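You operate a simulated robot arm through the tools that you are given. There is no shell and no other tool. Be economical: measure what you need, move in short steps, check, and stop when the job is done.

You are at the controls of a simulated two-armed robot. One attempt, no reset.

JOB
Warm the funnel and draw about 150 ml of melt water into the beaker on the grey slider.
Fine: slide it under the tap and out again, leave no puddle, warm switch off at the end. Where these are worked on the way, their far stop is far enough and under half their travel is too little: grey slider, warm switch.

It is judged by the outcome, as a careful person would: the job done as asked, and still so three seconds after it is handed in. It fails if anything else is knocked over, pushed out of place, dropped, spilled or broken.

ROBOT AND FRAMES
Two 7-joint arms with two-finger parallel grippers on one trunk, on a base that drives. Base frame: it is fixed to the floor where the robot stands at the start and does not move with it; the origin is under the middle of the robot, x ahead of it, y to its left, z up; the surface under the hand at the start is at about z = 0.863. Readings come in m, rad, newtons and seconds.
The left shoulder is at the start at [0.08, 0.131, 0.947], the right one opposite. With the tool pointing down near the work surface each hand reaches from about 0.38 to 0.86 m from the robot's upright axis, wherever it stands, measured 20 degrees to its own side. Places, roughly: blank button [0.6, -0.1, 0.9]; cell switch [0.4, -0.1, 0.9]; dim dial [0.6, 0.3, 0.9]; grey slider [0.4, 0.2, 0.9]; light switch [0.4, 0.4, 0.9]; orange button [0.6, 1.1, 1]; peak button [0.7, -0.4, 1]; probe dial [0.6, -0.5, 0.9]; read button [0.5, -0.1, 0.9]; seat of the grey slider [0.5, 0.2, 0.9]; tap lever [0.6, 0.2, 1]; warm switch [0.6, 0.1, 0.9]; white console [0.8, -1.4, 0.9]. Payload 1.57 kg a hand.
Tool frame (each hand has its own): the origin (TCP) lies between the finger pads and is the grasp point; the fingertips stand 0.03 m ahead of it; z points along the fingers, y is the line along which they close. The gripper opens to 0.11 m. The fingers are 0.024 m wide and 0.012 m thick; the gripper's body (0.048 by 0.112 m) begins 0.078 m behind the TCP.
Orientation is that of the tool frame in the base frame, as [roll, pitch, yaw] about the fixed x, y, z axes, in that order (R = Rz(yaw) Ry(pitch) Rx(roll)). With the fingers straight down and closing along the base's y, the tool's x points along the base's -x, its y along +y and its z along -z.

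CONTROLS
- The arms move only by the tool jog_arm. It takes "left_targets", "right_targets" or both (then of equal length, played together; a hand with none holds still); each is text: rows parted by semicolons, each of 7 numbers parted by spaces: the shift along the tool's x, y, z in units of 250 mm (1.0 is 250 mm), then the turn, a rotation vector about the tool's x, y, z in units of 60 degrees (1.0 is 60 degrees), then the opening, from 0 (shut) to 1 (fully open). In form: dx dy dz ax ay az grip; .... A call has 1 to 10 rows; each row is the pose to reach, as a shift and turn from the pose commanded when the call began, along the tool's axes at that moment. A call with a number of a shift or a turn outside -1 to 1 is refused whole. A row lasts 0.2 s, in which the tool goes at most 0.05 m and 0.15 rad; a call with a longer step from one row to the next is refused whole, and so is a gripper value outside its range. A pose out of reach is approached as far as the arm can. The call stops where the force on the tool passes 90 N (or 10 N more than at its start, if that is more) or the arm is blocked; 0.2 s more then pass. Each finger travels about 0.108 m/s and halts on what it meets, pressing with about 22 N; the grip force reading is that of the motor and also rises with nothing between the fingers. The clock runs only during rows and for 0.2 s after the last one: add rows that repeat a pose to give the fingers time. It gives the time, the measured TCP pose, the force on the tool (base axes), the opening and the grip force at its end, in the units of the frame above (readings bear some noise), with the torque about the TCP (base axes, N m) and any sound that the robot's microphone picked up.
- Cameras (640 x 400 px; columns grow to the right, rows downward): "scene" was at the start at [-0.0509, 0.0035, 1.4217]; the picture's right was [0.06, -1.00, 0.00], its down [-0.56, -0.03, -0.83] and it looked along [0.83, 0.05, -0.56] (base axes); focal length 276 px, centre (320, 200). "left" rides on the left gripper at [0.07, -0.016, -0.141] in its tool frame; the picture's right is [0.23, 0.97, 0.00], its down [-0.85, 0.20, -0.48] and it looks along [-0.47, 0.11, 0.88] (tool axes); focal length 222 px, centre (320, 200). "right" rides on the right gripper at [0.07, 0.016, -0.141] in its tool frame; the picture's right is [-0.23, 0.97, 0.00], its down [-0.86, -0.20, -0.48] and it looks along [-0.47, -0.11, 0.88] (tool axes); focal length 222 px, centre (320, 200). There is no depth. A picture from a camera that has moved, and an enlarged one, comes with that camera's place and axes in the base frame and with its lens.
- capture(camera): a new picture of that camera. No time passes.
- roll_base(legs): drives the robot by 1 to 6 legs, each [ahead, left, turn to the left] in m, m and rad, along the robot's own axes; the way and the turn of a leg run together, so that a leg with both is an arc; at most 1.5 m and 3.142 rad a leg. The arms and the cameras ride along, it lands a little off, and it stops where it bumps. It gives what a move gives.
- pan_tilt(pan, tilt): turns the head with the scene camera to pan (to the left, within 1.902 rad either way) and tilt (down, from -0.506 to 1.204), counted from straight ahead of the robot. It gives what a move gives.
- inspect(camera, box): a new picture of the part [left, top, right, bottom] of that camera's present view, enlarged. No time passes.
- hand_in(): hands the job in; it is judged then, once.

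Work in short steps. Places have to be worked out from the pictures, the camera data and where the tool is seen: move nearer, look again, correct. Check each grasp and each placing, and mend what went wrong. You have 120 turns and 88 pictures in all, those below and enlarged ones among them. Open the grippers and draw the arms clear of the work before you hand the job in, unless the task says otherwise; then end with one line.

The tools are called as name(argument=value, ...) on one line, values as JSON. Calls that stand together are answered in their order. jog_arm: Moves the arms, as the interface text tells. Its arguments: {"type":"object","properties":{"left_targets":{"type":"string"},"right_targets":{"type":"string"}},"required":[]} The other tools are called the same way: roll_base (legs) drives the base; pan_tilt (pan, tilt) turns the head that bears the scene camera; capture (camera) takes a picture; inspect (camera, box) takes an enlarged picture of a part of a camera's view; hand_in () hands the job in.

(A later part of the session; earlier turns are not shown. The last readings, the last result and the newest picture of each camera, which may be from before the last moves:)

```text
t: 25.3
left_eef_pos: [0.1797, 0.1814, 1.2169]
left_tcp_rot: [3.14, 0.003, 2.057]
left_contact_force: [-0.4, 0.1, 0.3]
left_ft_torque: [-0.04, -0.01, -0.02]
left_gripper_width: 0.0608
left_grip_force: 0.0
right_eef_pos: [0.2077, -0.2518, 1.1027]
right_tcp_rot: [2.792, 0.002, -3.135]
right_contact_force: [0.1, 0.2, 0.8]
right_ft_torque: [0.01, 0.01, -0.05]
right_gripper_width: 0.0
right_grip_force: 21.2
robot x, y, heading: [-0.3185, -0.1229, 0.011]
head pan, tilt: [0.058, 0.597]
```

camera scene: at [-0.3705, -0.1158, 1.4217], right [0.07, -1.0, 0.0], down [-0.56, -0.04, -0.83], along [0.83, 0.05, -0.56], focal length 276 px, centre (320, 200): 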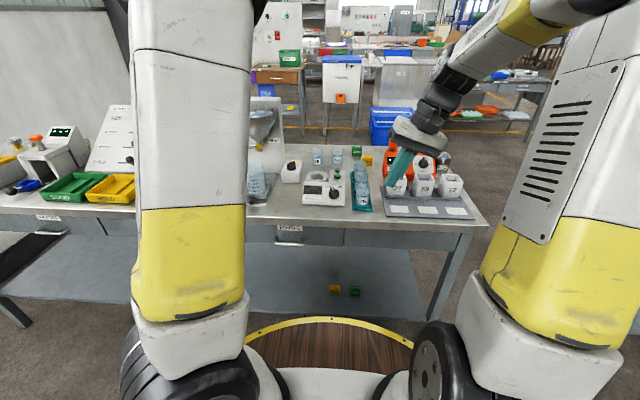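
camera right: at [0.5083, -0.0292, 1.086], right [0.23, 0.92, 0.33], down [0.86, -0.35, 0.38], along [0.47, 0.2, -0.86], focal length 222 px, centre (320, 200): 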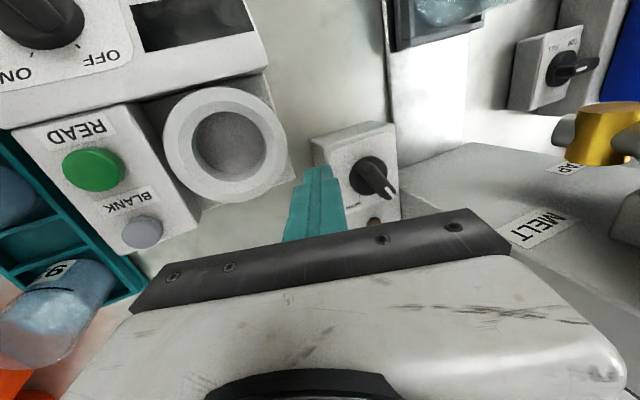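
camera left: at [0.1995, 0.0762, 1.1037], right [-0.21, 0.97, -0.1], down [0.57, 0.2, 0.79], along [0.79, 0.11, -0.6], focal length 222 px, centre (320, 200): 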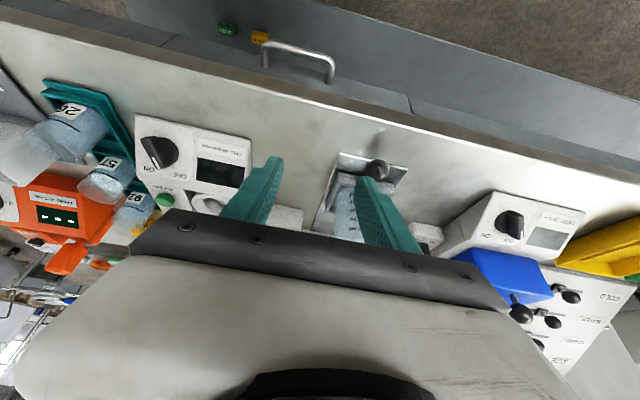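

Down works. Now left again with this yaw.

jog_arm(left_targets="0.14 0.075 0 0 0 0 0.55; 0.28 0.15 0 0 0 0 0.55; 0.42 0.225 0 0 0 0 0.55")

capture(camera="scene")

```text
t: 26.1
left_eef_pos: [0.1676, 0.2129, 1.2211]
left_tcp_rot: [3.137, -0.002, 2.054]
left_contact_force: [-0.1, -1.0, -0.3]
left_ft_torque: [0.14, 0.06, 0.0]
left_gripper_width: 0.0604
left_grip_force: 0.0
left hand out of reach, approached as far as the arm can: row 1, 2, 3
right_eef_pos: [0.2097, -0.253, 1.101]
right_tcp_rot: [2.793, -0.002, -3.137]
right_contact_force: [0.4, -0.8, -0.4]
right_ft_torque: [0.09, 0.04, 0.0]
right_gripper_width: 0.0001
right_grip_force: 21.9
robot x, y, heading: [-0.3217, -0.1172, 0.011]
head pan, tilt: [0.058, 0.597]
```

```text
53 pictures are left
camera scene: at [-0.3695, -0.1169, 1.4218], right [0.06, -1.0, 0.0], down [-0.56, -0.04, -0.83], along [0.82, 0.05, -0.56], focal length 276 px, centre (320, 200)
```

scene: 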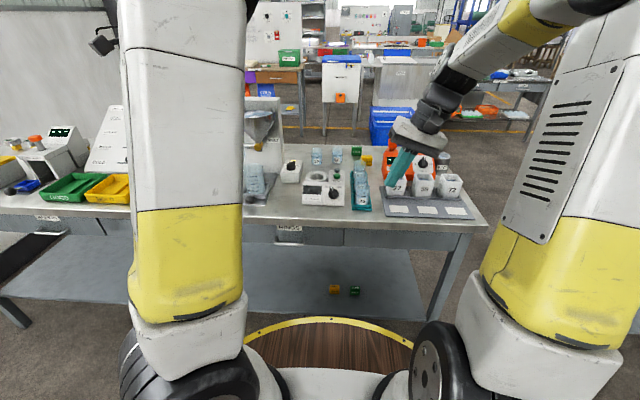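

The left arm's posture is hard to recover; the right arm is fresh and in a good posture. I drive the base to the left so the right arm faces the slider at its natural angle.

roll_base(legs=[[0, 0.5, 0]])

capture(camera="scene")

```text
t: 29.1
left_eef_pos: [0.155, 0.7418, 1.2226]
left_tcp_rot: [3.137, -0.001, 2.071]
left_contact_force: [-0.6, 0.2, 0.0]
left_ft_torque: [-0.01, -0.01, -0.03]
left_gripper_width: 0.0604
left_grip_force: 0.1
right_eef_pos: [0.2021, 0.2755, 1.1024]
right_tcp_rot: [2.793, 0.0, -3.12]
right_contact_force: [-0.9, -0.4, -0.4]
right_ft_torque: [-0.06, 0.01, 0.02]
right_gripper_width: 0.0
right_grip_force: 21.3
robot x, y, heading: [-0.3292, 0.4014, 0.024]
head pan, tilt: [0.058, 0.597]
```

```text
52 pictures are left
camera scene: at [-0.378, 0.4046, 1.4217], right [0.08, -1.0, 0.0], down [-0.56, -0.04, -0.83], along [0.82, 0.06, -0.56], focal length 276 px, centre (320, 200)
```

scene: 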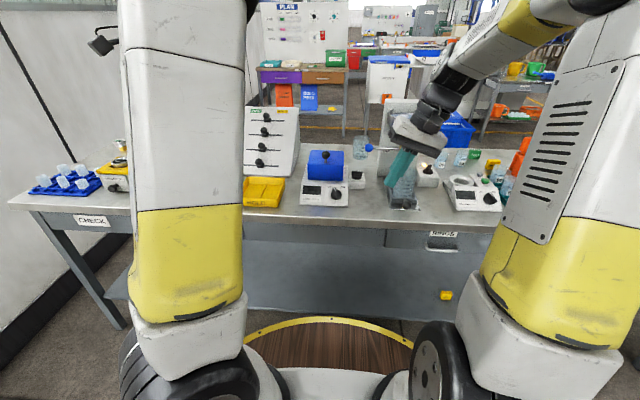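

Good view. I drive 0.1 m forward, then re-orient the right hand.

roll_base(legs=[[0.1, 0, -0.024]])

```text
t: 30.3
left_eef_pos: [0.2644, 0.7331, 1.2229]
left_tcp_rot: [3.138, 0.0, 2.049]
left_contact_force: [0.0, 0.2, 0.3]
left_ft_torque: [0.02, -0.02, 0.0]
left_gripper_width: 0.0606
left_grip_force: 0.0
right_eef_pos: [0.3014, 0.2663, 1.1031]
right_tcp_rot: [2.794, 0.0, 3.141]
right_contact_force: [0.2, 0.0, -0.2]
right_ft_torque: [-0.01, -0.01, 0.01]
right_gripper_width: 0.0
right_grip_force: 21.4
robot x, y, heading: [-0.2227, 0.4011, -0.001]
head pan, tilt: [0.058, 0.597]
```

Unroll the right hand and line it up in y with the ball, opening the fingers.

jog_arm(right_targets="0.013 -0.122 -0.016 0.11 0 0 0.2; 0.026 -0.244 -0.032 0.22 0 0 0.4; 0.04 -0.366 -0.048 0.332 0 0 0.55; 0.04 -0.366 -0.048 0.332 0 0 0.55")

jog_arm(right_targets="0 0 0.05 0 -0.14 0 0.55; 0 0 0.1 0 -0.28 0 0.55; 0 0 0.15 0 -0.417 0 0.55; 0 0 0.15 0 -0.417 0 0.55")

capture(camera="right")

```text
t: 31.3
left_eef_pos: [0.2637, 0.7339, 1.2221]
left_tcp_rot: [3.135, 0.0, 2.049]
left_contact_force: [0.4, -0.2, 0.0]
left_ft_torque: [0.0, 0.02, 0.01]
left_gripper_width: 0.0606
left_grip_force: 0.0
right_eef_pos: [0.289, 0.1776, 1.0831]
right_tcp_rot: [3.141, 0.0, -3.14]
right_contact_force: [-0.1, -0.8, 0.5]
right_ft_torque: [0.0, 0.02, 0.0]
right_gripper_width: 0.0605
right_grip_force: 0.1
robot x, y, heading: [-0.2261, 0.4047, 0.002]
head pan, tilt: [0.058, 0.597]
```

```text
t: 32.3
left_eef_pos: [0.2634, 0.7327, 1.2229]
left_tcp_rot: [3.136, -0.001, 2.049]
left_contact_force: [0.9, 0.4, -0.6]
left_ft_torque: [0.02, -0.02, 0.0]
left_gripper_width: 0.0606
left_grip_force: 0.1
right_eef_pos: [0.2911, 0.1784, 1.0447]
right_tcp_rot: [3.139, 0.439, 3.141]
right_contact_force: [-0.7, 1.9, 0.7]
right_ft_torque: [0.0, 0.04, -0.01]
right_gripper_width: 0.0602
right_grip_force: 0.0
robot x, y, heading: [-0.2267, 0.4085, 0.002]
head pan, tilt: [0.058, 0.597]
```

```text
51 pictures are left
camera right: at [0.1678, 0.1948, 1.1435], right [0.21, 0.97, 0.1], down [0.57, -0.2, 0.8], along [0.79, -0.11, -0.6], focal length 222 px, centre (320, 200)
```

right: 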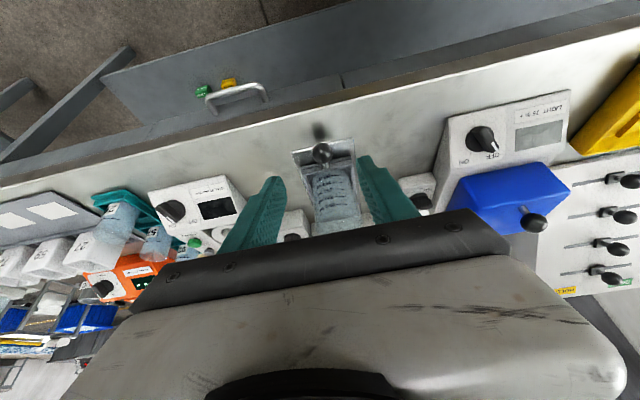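

Ball at about [0.379, 0.175]. The arm moves freely; I advance to enclose the ball.

jog_arm(right_targets="-0.016 -0.003 0.16 0 0 0 0.55; -0.032 -0.006 0.32 0 0 0 0.55; -0.049 -0.01 0.48 0 0 0 0.55; -0.066 -0.012 0.641 0 0 0 0.55; -0.066 -0.012 0.641 0 0 0 0.55")

capture(camera="right")

inspect(camera="scene", box=[340, 120, 500, 250])

```text
t: 33.5
left_eef_pos: [0.2643, 0.7334, 1.2215]
left_tcp_rot: [3.137, 0.0, 2.049]
left_contact_force: [-0.1, 0.5, 0.2]
left_ft_torque: [-0.02, -0.02, 0.01]
left_gripper_width: 0.0605
left_grip_force: 0.0
right_eef_pos: [0.3752, 0.174, 0.9076]
right_tcp_rot: [3.141, 0.438, 3.14]
right_contact_force: [-0.8, -0.1, -1.2]
right_ft_torque: [0.01, 0.02, 0.02]
right_gripper_width: 0.0604
right_grip_force: 0.0
robot x, y, heading: [-0.2242, 0.4031, -0.001]
head pan, tilt: [0.058, 0.597]
```

```text
50 pictures are left
camera right: at [0.2519, 0.1897, 1.0075], right [0.21, 0.97, 0.1], down [0.57, -0.2, 0.8], along [0.79, -0.11, -0.6], focal length 222 px, centre (320, 200)
```

right: 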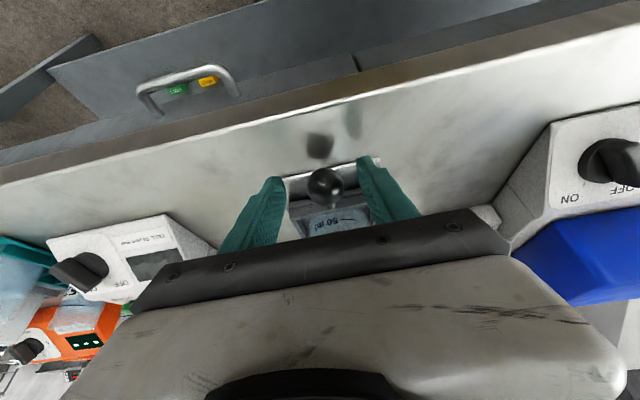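

```text
3.08 times, centred on (420, 185) of scene
camera zoom: at [-0.2759, 0.4068, 1.4217], right [0.06, -1.0, 0.0], down [-0.56, -0.03, -0.83], along [0.83, 0.05, -0.56], focal length 848 px, centre (12, 246)
```

zoom: 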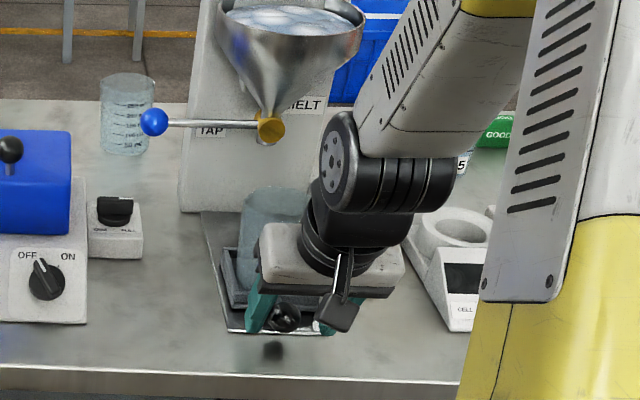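

The ball is between the pads. I close on it.

jog_arm(right_targets="0 0 0 0 0 0 0.3; 0 0 0 0 0 0 0.15; 0 0 0 0 0 0 0.1; 0 0 0 0 0 0 0.1")

```text
t: 34.5
left_eef_pos: [0.2648, 0.7334, 1.2228]
left_tcp_rot: [3.138, -0.003, 2.049]
left_contact_force: [0.2, -0.7, -0.4]
left_ft_torque: [-0.03, -0.02, 0.03]
left_gripper_width: 0.0602
left_grip_force: 0.1
right_eef_pos: [0.3761, 0.1747, 0.9081]
right_tcp_rot: [3.14, 0.436, -3.14]
right_contact_force: [-0.1, 17.7, -3.5]
right_ft_torque: [0.4, -0.16, 0.42]
right_gripper_width: 0.0308
right_grip_force: 40.8
robot x, y, heading: [-0.2284, 0.402, 0.001]
head pan, tilt: [0.058, 0.597]
```

Grasp good (31 mm wide). I push the slider straight ahead slowly, 0.07 m first, with a small y correction.

jog_arm(right_targets="-0.036 0.012 0.017 0 0 0 0.1; -0.072 0.012 0.034 0 0 0 0.1; -0.109 0.012 0.051 0 0 0 0.1; -0.145 0.012 0.068 0 0 0 0.1; -0.181 0.012 0.085 0 0 0 0.1; -0.217 0.012 0.102 0 0 0 0.1; -0.253 0.012 0.119 0 0 0 0.1")

inspect(camera="scene", box=[340, 120, 500, 250])

```text
t: 36.1
left_eef_pos: [0.2631, 0.7335, 1.2218]
left_tcp_rot: [3.136, 0.0, 2.049]
left_contact_force: [0.5, 0.2, 0.1]
left_ft_torque: [-0.01, 0.01, 0.03]
left_gripper_width: 0.0607
left_grip_force: 0.1
right_eef_pos: [0.4465, 0.1762, 0.9067]
right_tcp_rot: [3.141, 0.44, 3.139]
right_contact_force: [-0.2, 0.7, 14.8]
right_ft_torque: [-0.04, 0.05, 0.01]
right_gripper_width: 0.0309
right_grip_force: 39.8
robot x, y, heading: [-0.2272, 0.4024, 0.003]
head pan, tilt: [0.058, 0.597]
```

```text
3.08 times, centred on (420, 185) of scene
camera zoom: at [-0.2764, 0.4069, 1.4217], right [0.06, -1.0, 0.0], down [-0.56, -0.03, -0.83], along [0.83, 0.05, -0.56], focal length 848 px, centre (12, 246)
```

zoom: 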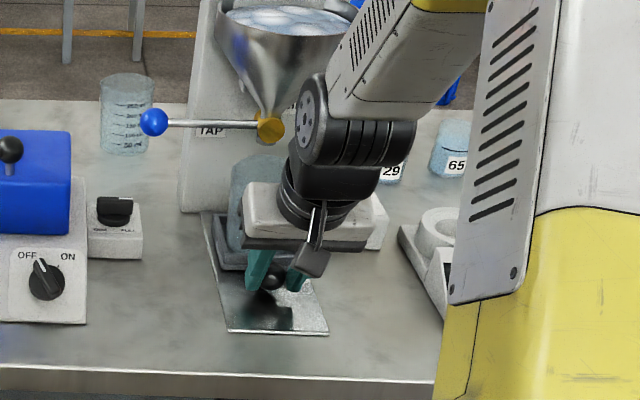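

Sliding well. Another 0.055 m with a slight lift correction.

jog_arm(right_targets="-0.04 0 0.01 0 0 0 0.1; -0.076 0 0.027 0 0 0 0.1; -0.112 0 0.044 0 0 0 0.1; -0.148 0 0.061 0 0 0 0.1; -0.184 0 0.078 0 0 0 0.1; -0.202 0 0.086 0 0 0 0.1")

inspect(camera="scene", box=[340, 120, 500, 250])

```text
t: 37.5
left_eef_pos: [0.2638, 0.7333, 1.2227]
left_tcp_rot: [3.136, 0.0, 2.05]
left_contact_force: [0.8, -0.7, -0.6]
left_ft_torque: [-0.02, 0.02, 0.01]
left_gripper_width: 0.0606
left_grip_force: 0.0
right_eef_pos: [0.4998, 0.1752, 0.9081]
right_tcp_rot: [3.14, 0.437, 3.14]
right_contact_force: [-8.8, -2.4, -9.4]
right_ft_torque: [-0.07, 0.02, 0.01]
right_gripper_width: 0.0316
right_grip_force: 22.9
robot x, y, heading: [-0.2251, 0.4023, 0.002]
head pan, tilt: [0.058, 0.597]
```

```text
3.08 times, centred on (420, 185) of scene
camera zoom: at [-0.2759, 0.4067, 1.4217], right [0.06, -1.0, 0.0], down [-0.56, -0.03, -0.83], along [0.83, 0.05, -0.56], focal length 848 px, centre (12, 246)
```

zoom: 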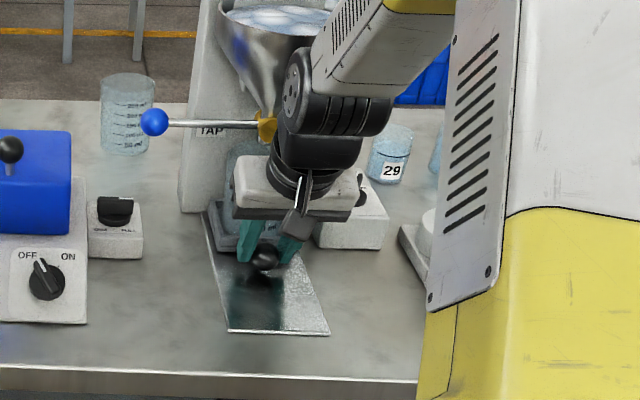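

Resistance is starting; I push a bit more to see whether it's the stop.

jog_arm(right_targets="-0.018 0 0.0085 0 0 0 0.1; -0.036 0 0.017 0 0 0 0.1; -0.054 0 0.0255 0 0 0 0.1")

capture(camera="right")

```text
t: 38.3
left_eef_pos: [0.2634, 0.7318, 1.2226]
left_tcp_rot: [3.137, -0.002, 2.048]
left_contact_force: [0.2, 0.1, 0.5]
left_ft_torque: [0.0, 0.01, -0.04]
left_gripper_width: 0.0604
left_grip_force: 0.0
right_eef_pos: [0.5182, 0.1763, 0.9122]
right_tcp_rot: [3.14, 0.449, 3.141]
right_contact_force: [-1.2, -1.9, 16.1]
right_ft_torque: [-0.09, -0.24, -0.02]
right_gripper_width: 0.0118
right_grip_force: 1.0
robot x, y, heading: [-0.2226, 0.402, -0.001]
head pan, tilt: [0.058, 0.597]
```

```text
46 pictures are left
camera right: at [0.3935, 0.1932, 1.0109], right [0.21, 0.97, 0.1], down [0.56, -0.2, 0.8], along [0.8, -0.11, -0.59], focal length 222 px, centre (320, 200)
```

right: 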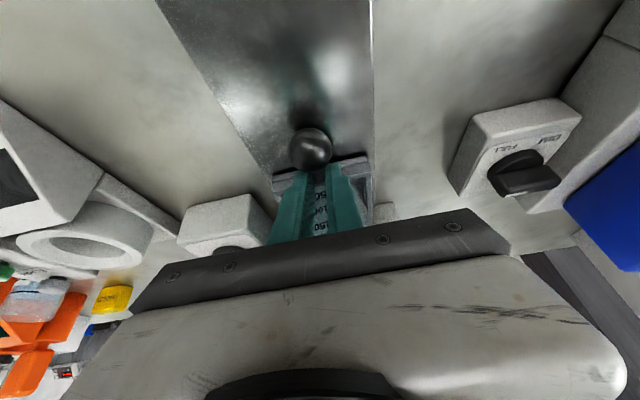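

The ball slid out of the pads at the stop: ball now at about x=0.49 (113 mm travel). I open and withdraw along the fingers to check the beaker's position under the spout.

jog_arm(right_targets="0 0 0 0 0 0 0.4; 0 0 0 0 0 0 0.55; 0 0 -0.1 0 0 0 0.55; 0 0 -0.28 0 0 0 0.55; 0.12 0 -0.42 0 0 0 0.55; 0.3 0 -0.45 0 0 0 0.55")

capture(camera="right")

inspect(camera="scene", box=[340, 120, 480, 240])

```text
t: 39.7
left_eef_pos: [0.2638, 0.7332, 1.2229]
left_tcp_rot: [3.137, 0.0, 2.05]
left_contact_force: [0.9, -0.2, -1.1]
left_ft_torque: [0.03, 0.04, -0.01]
left_gripper_width: 0.0608
left_grip_force: 0.1
right_eef_pos: [0.4015, 0.1792, 0.9788]
right_tcp_rot: [-3.141, 0.437, -3.14]
right_contact_force: [-0.3, 0.0, -0.4]
right_ft_torque: [0.01, -0.01, 0.01]
right_gripper_width: 0.0607
right_grip_force: 0.1
robot x, y, heading: [-0.2261, 0.4041, -0.002]
head pan, tilt: [0.058, 0.597]
```

```text
45 pictures are left
camera right: at [0.277, 0.1954, 1.0787], right [0.21, 0.97, 0.1], down [0.57, -0.2, 0.8], along [0.79, -0.11, -0.6], focal length 222 px, centre (320, 200)
```

right: 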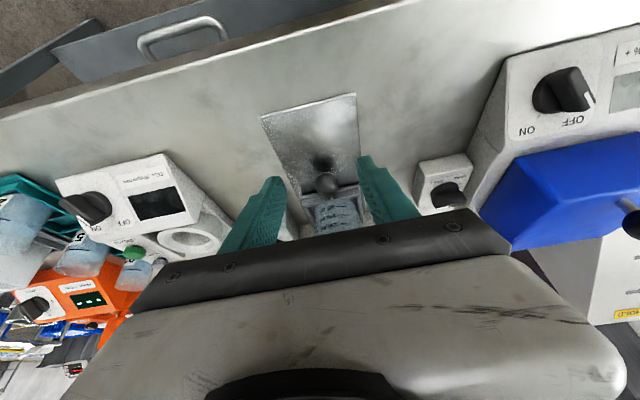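

```text
3.33 times, centred on (410, 180) of scene
camera zoom: at [-0.2755, 0.4068, 1.4217], right [0.06, -1.0, 0.0], down [-0.56, -0.03, -0.83], along [0.83, 0.05, -0.56], focal length 919 px, centre (20, 267)
```

zoom: 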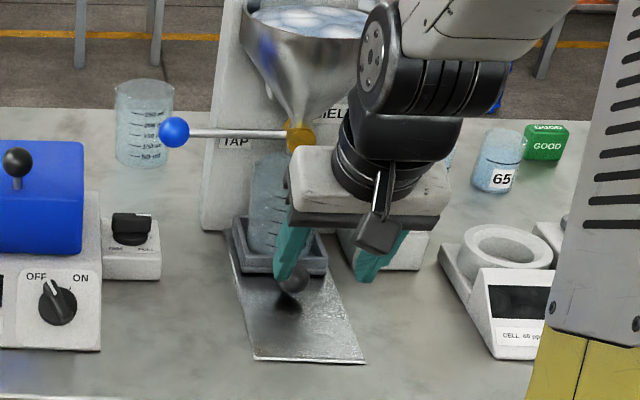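

Ball now near x≈0.488. To be sure that it's the stop I push the ball from behind with closed fingers.

jog_arm(right_targets="0 -0.006 0.02 0 0 0 0.2; 0.003 -0.01 0.14 0 0 0 0; 0.006 -0.012 0.28 0 0 0 0; -0.03 -0.012 0.297 0 0 0 0; -0.067 -0.012 0.314 0 0 0 0; -0.085 -0.012 0.323 0 0 0 0; -0.103 -0.012 0.331 0 0 0 0; -0.121 -0.012 0.34 0 0 0 0; -0.139 -0.012 0.348 0 0 0 0")

capture(camera="right")

```text
t: 41.7
left_eef_pos: [0.2625, 0.7326, 1.2233]
left_tcp_rot: [3.138, 0.002, 2.048]
left_contact_force: [0.2, 0.4, 0.1]
left_ft_torque: [-0.01, 0.0, -0.01]
left_gripper_width: 0.0605
left_grip_force: 0.0
right_eef_pos: [0.4625, 0.1728, 0.9148]
right_tcp_rot: [-3.141, 0.431, 3.14]
right_contact_force: [-29.3, -1.1, 16.3]
right_ft_torque: [-0.16, 0.31, 0.12]
right_gripper_width: 0.0
right_grip_force: 21.9
robot x, y, heading: [-0.2272, 0.4051, 0.0]
head pan, tilt: [0.058, 0.597]
```

```text
43 pictures are left
camera right: at [0.3396, 0.19, 1.0146], right [0.21, 0.97, 0.1], down [0.58, -0.2, 0.79], along [0.79, -0.11, -0.6], focal length 222 px, centre (320, 200)
```

right: 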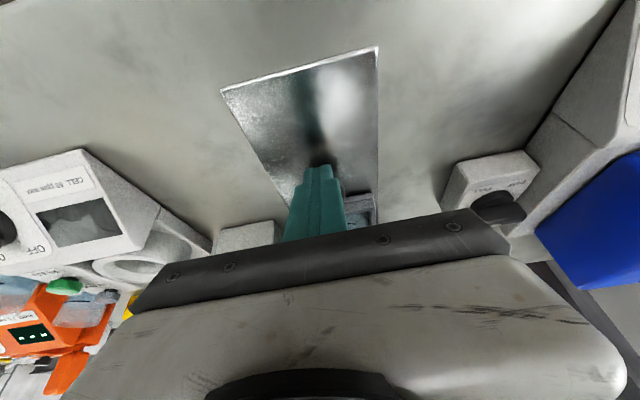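

Firm stop (29 N), slider is fully in. I withdraw and raise the hand, then look closely at valve and beaker.

jog_arm(right_targets="0.1 0 -0.047 0 0 0 0; 0.2 0 -0.1 0 0 0 0; 0.2 -0.1 -0.25 0 0 0 0; 0.25 -0.25 -0.35 0 0 0 0; 0.3 -0.4 -0.45 0 0 0 0; 0.3 -0.55 -0.5 0 0 0 0")

inspect(camera="scene", box=[350, 90, 470, 230])

capture(camera="scene")

```text
t: 43.1
left_eef_pos: [0.2644, 0.7328, 1.2226]
left_tcp_rot: [3.137, 0.001, 2.051]
left_contact_force: [0.4, 0.3, 0.4]
left_ft_torque: [0.03, 0.04, -0.02]
left_gripper_width: 0.0605
left_grip_force: 0.1
right_eef_pos: [0.3456, 0.0338, 0.9961]
right_tcp_rot: [3.14, 0.437, -3.141]
right_contact_force: [0.0, 0.0, 0.6]
right_ft_torque: [-0.02, 0.03, 0.01]
right_gripper_width: 0.0001
right_grip_force: 21.1
robot x, y, heading: [-0.2254, 0.4011, -0.001]
head pan, tilt: [0.058, 0.597]
```

```text
2.86 times, centred on (410, 160) of scene
camera zoom: at [-0.2758, 0.4071, 1.4217], right [0.06, -1.0, 0.0], down [-0.56, -0.03, -0.83], along [0.83, 0.05, -0.56], focal length 788 px, centre (63, 314)
```

zoom: 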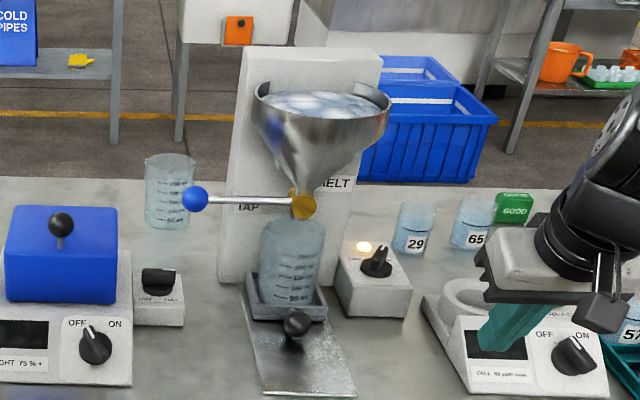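

```text
41 pictures are left
camera scene: at [-0.2758, 0.4071, 1.4217], right [0.06, -1.0, 0.0], down [-0.56, -0.03, -0.83], along [0.83, 0.05, -0.56], focal length 276 px, centre (320, 200)
```

scene: 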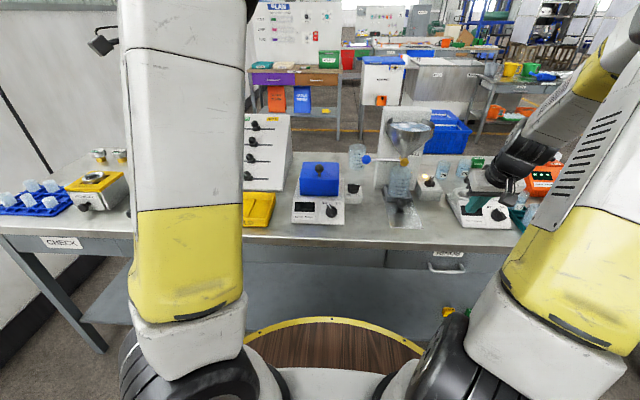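

The beaker is under the spout. I zoom in on valve and lever.

inspect(camera="scene", box=[360, 135, 430, 190])

```text
7.27 times, centred on (395, 162) of scene
camera zoom: at [-0.2758, 0.4071, 1.4217], right [0.06, -1.0, 0.0], down [-0.56, -0.03, -0.83], along [0.83, 0.05, -0.56], focal length 2005 px, centre (-226, 473)
```

zoom: 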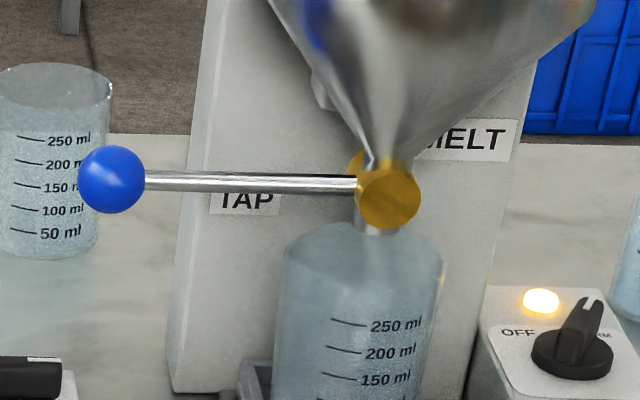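

The tap's axis runs along x, so the lever swings up/down in the y–z plane. I'll grip the blue ball with fingers closing along x and the hand leaning outward (+y) to clear the funnel; for that I raise the right hand first, then reposition the base to the left.

jog_arm(right_targets="-0.038 0 -0.17 0 0.08 0 0; -0.076 0 -0.35 0 0.16 0 0; -0.115 0 -0.52 0 0.25 0 0.2; -0.153 0 -0.7 0 0.33 0 0.4; -0.193 0 -0.88 0 0.417 0 0.5")

roll_base(legs=[[0, 0.2, 0], [0.11, 0, 0]])

capture(camera="scene")

```text
t: 44.3
left_eef_pos: [0.2642, 0.7332, 1.2226]
left_tcp_rot: [3.136, 0.0, 2.049]
left_contact_force: [0.4, -0.9, 0.1]
left_ft_torque: [0.02, -0.04, 0.0]
left_gripper_width: 0.0604
left_grip_force: 0.1
right_eef_pos: [0.2949, 0.033, 1.2133]
right_tcp_rot: [3.14, -0.001, 3.139]
right_contact_force: [-0.2, 0.4, -0.2]
right_ft_torque: [0.01, 0.0, 0.02]
right_gripper_width: 0.055
right_grip_force: 0.0
robot x, y, heading: [-0.2244, 0.4004, -0.003]
head pan, tilt: [0.058, 0.597]
```

```text
t: 46.6
left_eef_pos: [0.3729, 0.9349, 1.2231]
left_tcp_rot: [3.136, 0.001, 2.046]
left_contact_force: [-0.9, -0.4, 0.0]
left_ft_torque: [0.03, -0.01, -0.04]
left_gripper_width: 0.0604
left_grip_force: 0.0
right_eef_pos: [0.4025, 0.2361, 1.2135]
right_tcp_rot: [3.14, 0.002, 3.138]
right_contact_force: [0.1, -0.1, 0.1]
right_ft_torque: [-0.02, -0.03, -0.02]
right_gripper_width: 0.0552
right_grip_force: 0.0
robot x, y, heading: [-0.1197, 0.6073, -0.005]
head pan, tilt: [0.058, 0.597]
```

```text
39 pictures are left
camera scene: at [-0.1678, 0.6105, 1.4217], right [0.05, -1.0, 0.0], down [-0.56, -0.03, -0.83], along [0.83, 0.04, -0.56], focal length 276 px, centre (320, 200)
```

scene: 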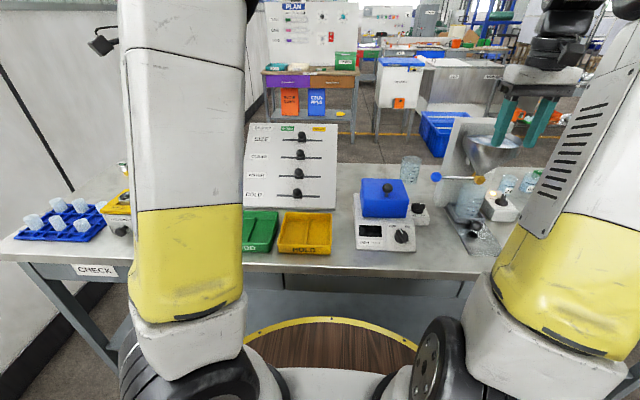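

Right hand is at [0.40, 0.24, 1.21], clear. I move it left to y≈0.38 while turning it about the vertical.

jog_arm(right_targets="0 0.08 0 0 0 0.14 0.5; 0 0.16 0 0 0 0.28 0.5; 0 0.24 0 0 0 0.42 0.5; 0 0.32 0 0 0 0.56 0.5; 0 0.4 0 0 0 0.7 0.5; 0 0.48 0 0 0 0.84 0.5; 0 0.576 0 0 0 0.98 0.5")

jog_arm(right_targets="0 0 0 0 0 0.13 0.5; 0 0 0 0 0 0.26 0.5; 0 0 0 0 0 0.39 0.5; 0 0 0 0 0 0.52 0.5")

```text
t: 48.2
left_eef_pos: [0.3727, 0.9343, 1.2221]
left_tcp_rot: [3.136, 0.0, 2.046]
left_contact_force: [-0.4, -0.5, -0.4]
left_ft_torque: [0.03, 0.01, -0.01]
left_gripper_width: 0.0604
left_grip_force: 0.0
right_eef_pos: [0.4012, 0.3796, 1.2134]
right_tcp_rot: [3.14, -0.002, 2.107]
right_contact_force: [0.2, -1.0, -0.8]
right_ft_torque: [0.04, 0.0, 0.03]
right_gripper_width: 0.0552
right_grip_force: 0.1
robot x, y, heading: [-0.1184, 0.6038, -0.005]
head pan, tilt: [0.058, 0.597]
```

```text
t: 49.2
left_eef_pos: [0.373, 0.9352, 1.2226]
left_tcp_rot: [3.137, 0.0, 2.046]
left_contact_force: [0.1, -0.3, 0.5]
left_ft_torque: [-0.02, -0.03, 0.01]
left_gripper_width: 0.0605
left_grip_force: 0.1
right_eef_pos: [0.4019, 0.3793, 1.2135]
right_tcp_rot: [-3.141, -0.003, 1.566]
right_contact_force: [0.6, -0.1, -0.4]
right_ft_torque: [0.01, 0.02, -0.03]
right_gripper_width: 0.0548
right_grip_force: 0.1
robot x, y, heading: [-0.1168, 0.6061, -0.002]
head pan, tilt: [0.058, 0.597]
```

Turn reached. Now lean the hand 30° outward and move to above-left of the blue ball.

jog_arm(right_targets="0.008 0.145 0.034 0 -0.1 0 0.5; 0.016 0.29 0.068 0 -0.2 0 0.5; 0.024 0.435 0.1 0 -0.3 0 0.5; 0.032 0.58 0.137 0 -0.4 0 0.5; 0.04 0.724 0.172 0 -0.5 0 0.5; 0.04 0.724 0.172 0 -0.5 0 0.5")

capture(camera="right")

inspect(camera="scene", box=[390, 90, 530, 260])

```text
t: 50.6
left_eef_pos: [0.3731, 0.9354, 1.2215]
left_tcp_rot: [3.135, 0.0, 2.046]
left_contact_force: [-0.5, -0.1, 0.4]
left_ft_torque: [-0.01, -0.02, 0.02]
left_gripper_width: 0.0606
left_grip_force: 0.0
right_eef_pos: [0.5871, 0.3892, 1.1675]
right_tcp_rot: [-3.141, 0.523, 1.566]
right_contact_force: [0.1, 0.5, -0.3]
right_ft_torque: [-0.02, 0.0, 0.0]
right_gripper_width: 0.0552
right_grip_force: 0.0
robot x, y, heading: [-0.1179, 0.6051, -0.002]
head pan, tilt: [0.058, 0.597]
```

```text
38 pictures are left
camera right: at [0.603, 0.521, 1.2556], right [0.97, -0.2, 0.11], down [-0.2, -0.5, 0.84], along [-0.11, -0.84, -0.53], focal length 222 px, centre (320, 200)
```

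right: 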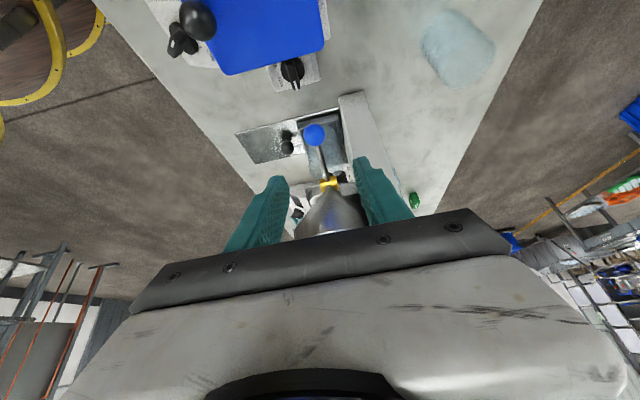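

```text
2.35 times, centred on (460, 175) of scene
camera zoom: at [-0.1675, 0.6106, 1.4217], right [0.05, -1.0, 0.0], down [-0.56, -0.03, -0.83], along [0.83, 0.04, -0.56], focal length 649 px, centre (-9, 259)
```

zoom: 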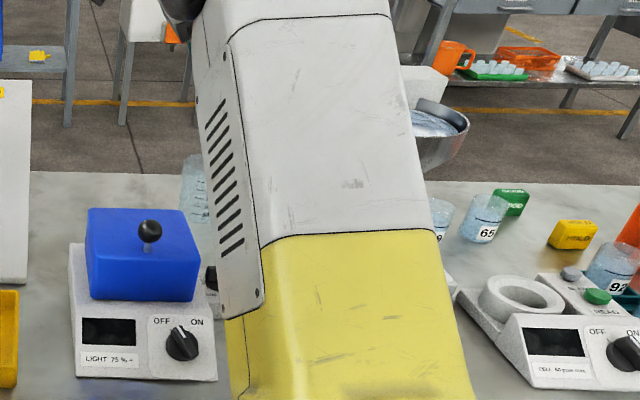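

Ball seen at about [0.580, 0.306, 1.013]. I advance toward it along the fingers, stopping a bit short to check alignment.

jog_arm(right_targets="0.004 -0.006 0.17 0 0 0 0.5; 0.008 -0.012 0.34 0 0 0 0.5; 0.012 -0.02 0.5 0 0 0 0.5; 0.012 -0.02 0.5 0 0 0 0.5")

capture(camera="right")

```text
t: 51.6
left_eef_pos: [0.3725, 0.9363, 1.2228]
left_tcp_rot: [3.137, 0.0, 2.047]
left_contact_force: [-0.8, -0.3, 0.0]
left_ft_torque: [-0.02, 0.0, -0.01]
left_gripper_width: 0.0604
left_grip_force: 0.1
right_eef_pos: [0.5789, 0.3284, 1.06]
right_tcp_rot: [3.141, 0.524, 1.567]
right_contact_force: [-0.1, -0.2, -0.3]
right_ft_torque: [-0.02, 0.02, 0.01]
right_gripper_width: 0.0549
right_grip_force: 0.1
robot x, y, heading: [-0.1226, 0.6068, 0.002]
head pan, tilt: [0.058, 0.597]
```

```text
36 pictures are left
camera right: at [0.5948, 0.4596, 1.1482], right [0.97, -0.2, 0.11], down [-0.2, -0.5, 0.84], along [-0.11, -0.84, -0.53], focal length 222 px, centre (320, 200)
```

right: 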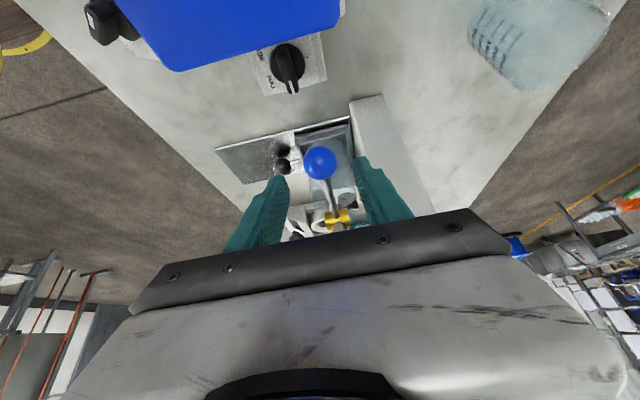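

Aligned. I go in and close on the ball.

jog_arm(right_targets="0.006 0 0.1 0 0 0 0.5; 0.011 0 0.195 0 0 0 0.5; 0.011 0 0.195 0 0 0 0.3; 0.011 0 0.195 0 0 0 0.15; 0.011 0 0.195 0 0 0 0.15")

capture(camera="right")

```text
t: 52.9
left_eef_pos: [0.3726, 0.9348, 1.2238]
left_tcp_rot: [3.137, 0.0, 2.045]
left_contact_force: [0.1, -0.1, -0.8]
left_ft_torque: [0.03, -0.01, -0.04]
left_gripper_width: 0.0605
left_grip_force: 0.0
right_eef_pos: [0.5805, 0.3048, 1.0146]
right_tcp_rot: [-3.138, 0.522, 1.566]
right_contact_force: [-19.7, 2.5, -1.7]
right_ft_torque: [0.38, 0.18, -0.12]
right_gripper_width: 0.0311
right_grip_force: 40.6
robot x, y, heading: [-0.1162, 0.6075, -0.006]
head pan, tilt: [0.058, 0.597]
```

```text
35 pictures are left
camera right: at [0.5957, 0.4355, 1.1039], right [0.97, -0.2, 0.11], down [-0.2, -0.5, 0.84], along [-0.12, -0.84, -0.53], focal length 222 px, centre (320, 200)
```

right: 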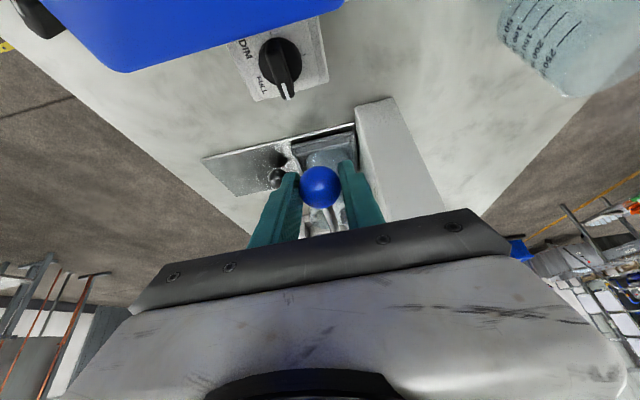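

Gripped (31 mm). I try pressing the lever down by about 8° and read the force to learn its direction.

jog_arm(right_targets="0.016 -0.006 0.033 0 0 0 0.15; 0.032 -0.006 0.066 0 0 0 0.15")

```text
t: 53.5
left_eef_pos: [0.3729, 0.9353, 1.2227]
left_tcp_rot: [3.136, 0.0, 2.045]
left_contact_force: [-0.5, -0.7, 0.4]
left_ft_torque: [-0.03, -0.01, -0.03]
left_gripper_width: 0.0604
left_grip_force: 0.0
right_eef_pos: [0.5792, 0.3035, 0.9994]
right_tcp_rot: [3.141, 0.525, 1.565]
right_contact_force: [-14.2, -2.0, 9.4]
right_ft_torque: [-1.14, 0.16, -0.03]
right_gripper_width: 0.0312
right_grip_force: 39.8
robot x, y, heading: [-0.1155, 0.609, -0.002]
head pan, tilt: [0.058, 0.597]
```

It went down 15 mm at 9 N. I check whether lever follows and whether water flows.

inspect(camera="right", box=[250, 100, 400, 240])

```text
2.86 times, centred on (325, 170) of right
camera zoom: at [0.5951, 0.4347, 1.088], right [0.97, -0.2, 0.11], down [-0.2, -0.5, 0.84], along [-0.11, -0.84, -0.53], focal length 635 px, centre (306, 286)
```

zoom: 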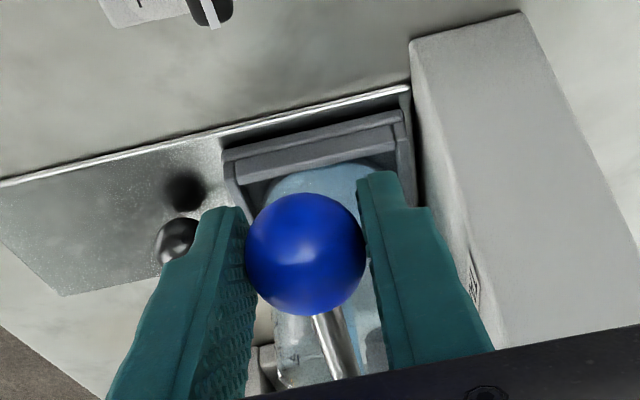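

Lever follows. I go on to about 25° and look at once.

jog_arm(right_targets="0.013 -0.003 0.05 0 0 0 0.15; 0.026 -0.006 0.1 0 0 0 0.15; 0.039 -0.008 0.151 0 0 0 0.15")

inspect(camera="right", box=[250, 100, 400, 240])

inspect(camera="scene", box=[390, 90, 530, 260])

```text
t: 54.2
left_eef_pos: [0.3742, 0.9341, 1.2223]
left_tcp_rot: [3.139, 0.0, 2.048]
left_contact_force: [0.8, -0.1, -0.9]
left_ft_torque: [-0.01, -0.01, -0.01]
left_gripper_width: 0.0609
left_grip_force: 0.2
right_eef_pos: [0.5786, 0.2965, 0.9619]
right_tcp_rot: [3.132, 0.524, 1.568]
right_contact_force: [21.7, -4.9, 12.9]
right_ft_torque: [-1.1, -0.1, 0.09]
right_gripper_width: 0.0309
right_grip_force: 40.1
robot x, y, heading: [-0.1141, 0.6031, -0.003]
head pan, tilt: [0.058, 0.597]
```

```text
2.86 times, centred on (325, 170) of right
camera zoom: at [0.5936, 0.4274, 1.0509], right [0.97, -0.2, 0.12], down [-0.21, -0.5, 0.84], along [-0.1, -0.84, -0.53], focal length 635 px, centre (306, 286)
```

zoom: 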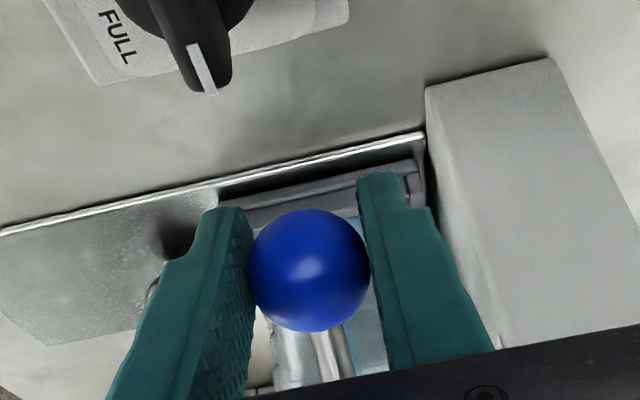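

```text
2.35 times, centred on (460, 175) of scene
camera zoom: at [-0.1667, 0.6104, 1.4218], right [0.05, -1.0, 0.0], down [-0.56, -0.03, -0.83], along [0.83, 0.04, -0.56], focal length 649 px, centre (-9, 259)
```

zoom: 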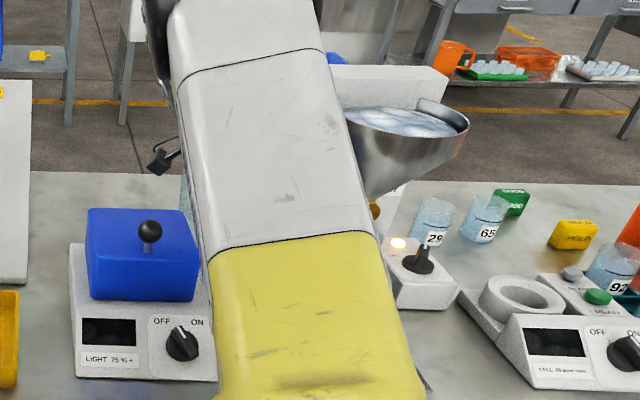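

Time only runs during moves, so I check whether the left wrist camera happens to see the beaker.

capture(camera="left")

```text
31 pictures are left
camera left: at [0.328, 0.9897, 1.3643], right [0.76, 0.65, 0.0], down [0.57, -0.67, 0.48], along [0.31, -0.36, -0.88], focal length 222 px, centre (320, 200)
```

left: 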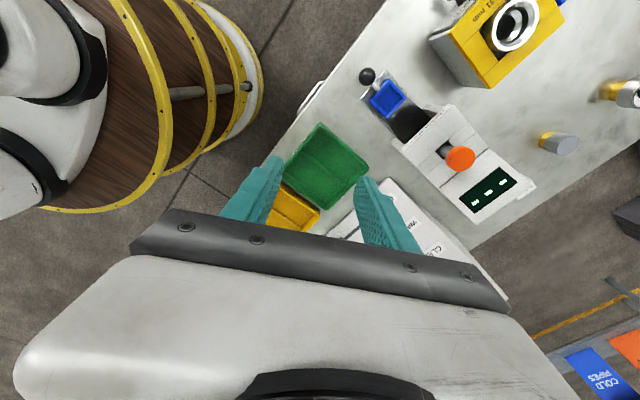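

Not visible from there. I open further to ~40° for a moment and look through the right camera again.

jog_arm(right_targets="0 0.004 0.05 0 0 0 0.15; -0.001 0.008 0.095 0 0 0 0.15; -0.004 0.008 0.136 0 0 0 0.15")

capture(camera="right")

capture(camera="scene")

```text
t: 55.0
left_eef_pos: [0.3737, 0.9358, 1.2237]
left_tcp_rot: [3.139, 0.0, 2.048]
left_contact_force: [0.7, -0.8, 1.1]
left_ft_torque: [0.0, 0.0, -0.01]
left_gripper_width: 0.0602
left_grip_force: 0.0
right_eef_pos: [0.5779, 0.2803, 0.929]
right_tcp_rot: [3.141, 0.519, 1.569]
right_contact_force: [20.2, 6.1, -1.0]
right_ft_torque: [-0.24, 0.47, -0.03]
right_gripper_width: 0.0346
right_grip_force: 10.0
robot x, y, heading: [-0.1146, 0.6066, -0.005]
head pan, tilt: [0.058, 0.597]
```

```text
30 pictures are left
camera right: at [0.5935, 0.4107, 1.0189], right [0.97, -0.2, 0.11], down [-0.2, -0.5, 0.84], along [-0.11, -0.84, -0.53], focal length 222 px, centre (320, 200)
```

right: 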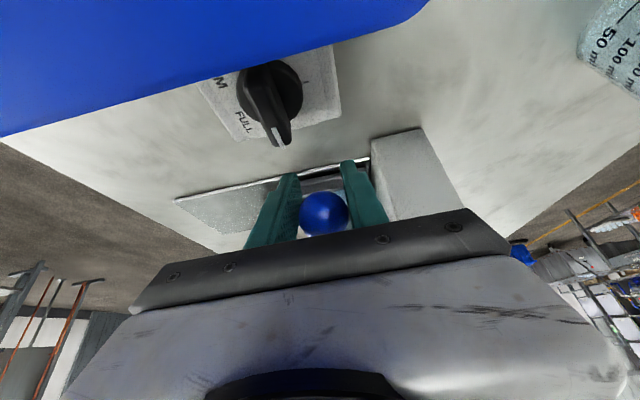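

```text
29 pictures are left
camera scene: at [-0.1666, 0.6108, 1.4218], right [0.05, -1.0, 0.0], down [-0.56, -0.03, -0.83], along [0.83, 0.04, -0.56], focal length 276 px, centre (320, 200)
```

scene: 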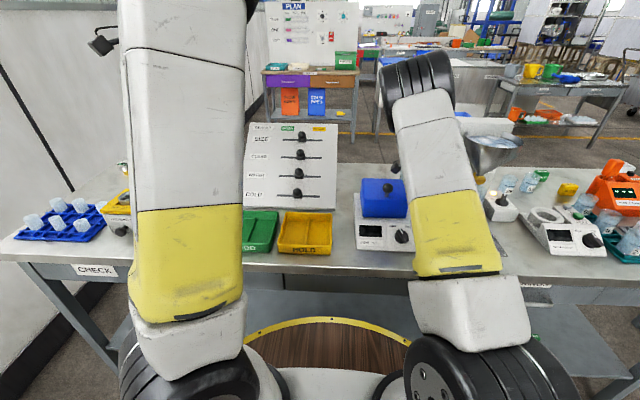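

The lever seems to stop at about 30° down (the ball slid in the pads). I now close it again: re-centre on the ball and raise it along its arc back to horizontal.

jog_arm(right_targets="-0.01 0.008 -0.073 0 0 0 0.15; -0.018 0.008 -0.145 0 0 0 0.15; -0.029 0.008 -0.214 0 0 0 0.15; -0.055 0.008 -0.285 0 0 0 0.15; -0.093 0.008 -0.362 0 0 0 0.15; -0.096 0.008 -0.368 0 0 0 0.15")

capture(camera="right")

```text
t: 56.5
left_eef_pos: [0.3734, 0.9347, 1.2233]
left_tcp_rot: [3.137, 0.001, 2.045]
left_contact_force: [-0.4, 0.0, -0.3]
left_ft_torque: [0.02, 0.01, -0.04]
left_gripper_width: 0.0605
left_grip_force: 0.1
right_eef_pos: [0.5804, 0.3032, 1.0233]
right_tcp_rot: [-3.139, 0.522, 1.57]
right_contact_force: [9.8, -2.1, -9.8]
right_ft_torque: [0.25, -0.18, 0.06]
right_gripper_width: 0.0312
right_grip_force: 37.3
robot x, y, heading: [-0.1164, 0.6025, -0.003]
head pan, tilt: [0.058, 0.597]
```

```text
28 pictures are left
camera right: at [0.5951, 0.4338, 1.1127], right [0.97, -0.2, 0.11], down [-0.2, -0.5, 0.84], along [-0.11, -0.84, -0.53], focal length 222 px, centre (320, 200)
```

right: 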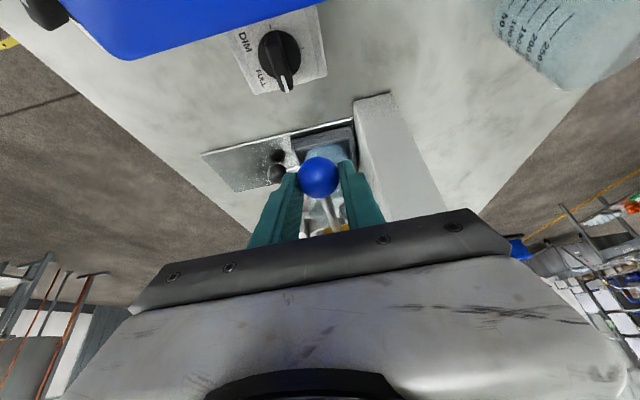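

The ball is back at horizontal and slid a bit against its upper stop, so it should be shut. I release, withdraw up and back to see the level.

jog_arm(right_targets="0 0 0 0 0 0 0.3; 0 0 0 0 0 0 0.5; 0 0 -0.18 0 0 0 0.5; 0 0 -0.36 0 0 0 0.5; 0 -0.18 -0.52 0 0 0 0.5; 0 -0.36 -0.56 0 0 0 0.5; 0 -0.54 -0.56 0 0 0 0.5; 0 -0.72 -0.56 0 0 0 0.5")

capture(camera="scene")

```text
refused: row 5 steps farther than a row can; nothing moved
```

```text
27 pictures are left
camera scene: at [-0.1668, 0.6103, 1.4218], right [0.05, -1.0, 0.0], down [-0.56, -0.03, -0.83], along [0.83, 0.04, -0.56], focal length 276 px, centre (320, 200)
```

scene: 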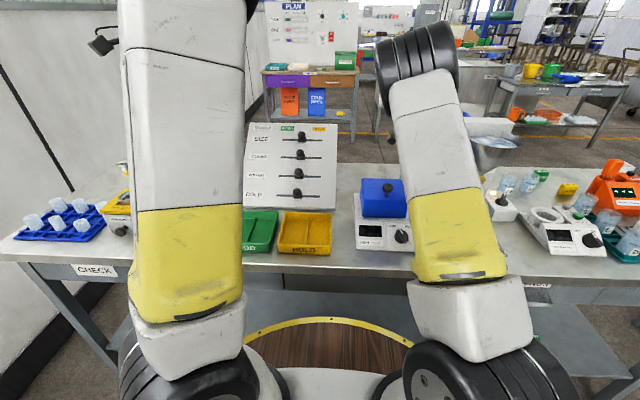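

Refused for one long step; I resend with a smaller one.

jog_arm(right_targets="0 0 0 0 0 0 0.3; 0 0 0 0 0 0 0.5; 0 0 -0.18 0 0 0 0.5; 0 0 -0.36 0 0 0 0.5; 0 -0.1 -0.52 0 0 0 0.5; 0 -0.28 -0.58 0 0 0 0.5; 0 -0.46 -0.58 0 0 0 0.5; 0 -0.64 -0.58 0 0 0 0.5; 0 -0.8 -0.58 0 0 0 0.5")

capture(camera="scene")

```text
t: 58.5
left_eef_pos: [0.3728, 0.9351, 1.2218]
left_tcp_rot: [3.138, 0.0, 2.049]
left_contact_force: [-0.2, 0.4, -0.7]
left_ft_torque: [-0.06, 0.03, 0.0]
left_gripper_width: 0.0604
left_grip_force: 0.0
right_eef_pos: [0.3785, 0.3766, 1.1476]
right_tcp_rot: [-3.14, 0.524, 1.568]
right_contact_force: [0.3, 0.3, 0.4]
right_ft_torque: [-0.04, 0.01, -0.03]
right_gripper_width: 0.0551
right_grip_force: 0.1
robot x, y, heading: [-0.1159, 0.6067, -0.005]
head pan, tilt: [0.058, 0.597]
```

```text
26 pictures are left
camera scene: at [-0.1671, 0.6107, 1.4217], right [0.05, -1.0, 0.0], down [-0.56, -0.03, -0.83], along [0.83, 0.04, -0.56], focal length 276 px, centre (320, 200)
```

scene: 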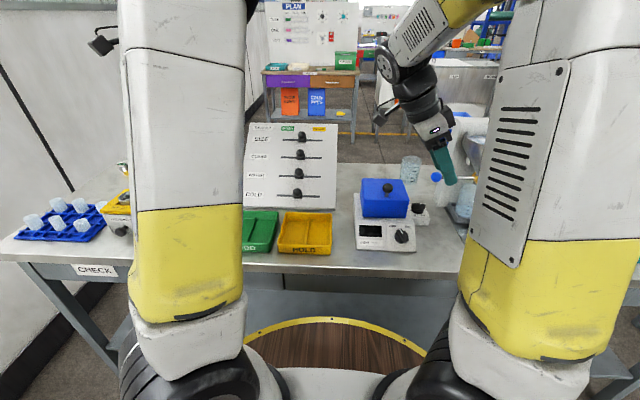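

The right wrist camera should see the beaker from here.

inspect(camera="right", box=[360, 60, 520, 200])

inspect(camera="scene", box=[425, 150, 485, 240])

```text
2.86 times, centred on (440, 130) of right
camera zoom: at [0.3936, 0.5078, 1.2362], right [0.97, -0.2, 0.11], down [-0.2, -0.5, 0.84], along [-0.11, -0.84, -0.53], focal length 635 px, centre (-23, 400)
```

zoom: 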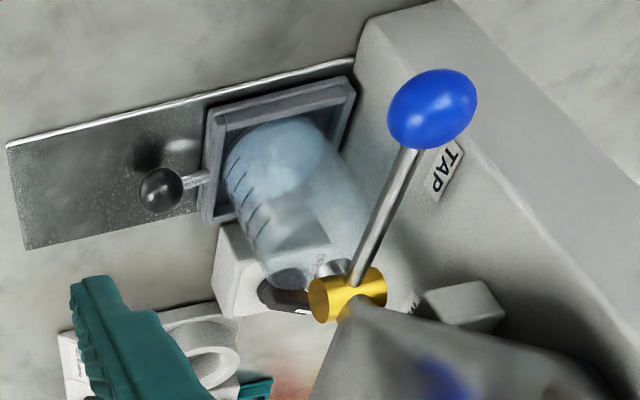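

```text
4.44 times, centred on (455, 195) of scene
camera zoom: at [-0.1671, 0.6107, 1.4217], right [0.05, -1.0, 0.0], down [-0.56, -0.03, -0.83], along [0.83, 0.04, -0.56], focal length 1225 px, centre (-280, 222)
```

zoom: 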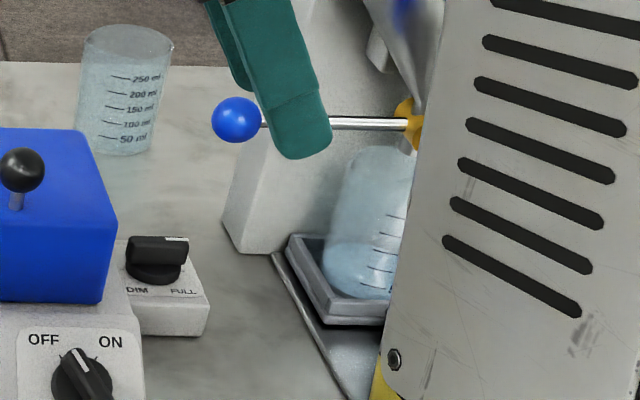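

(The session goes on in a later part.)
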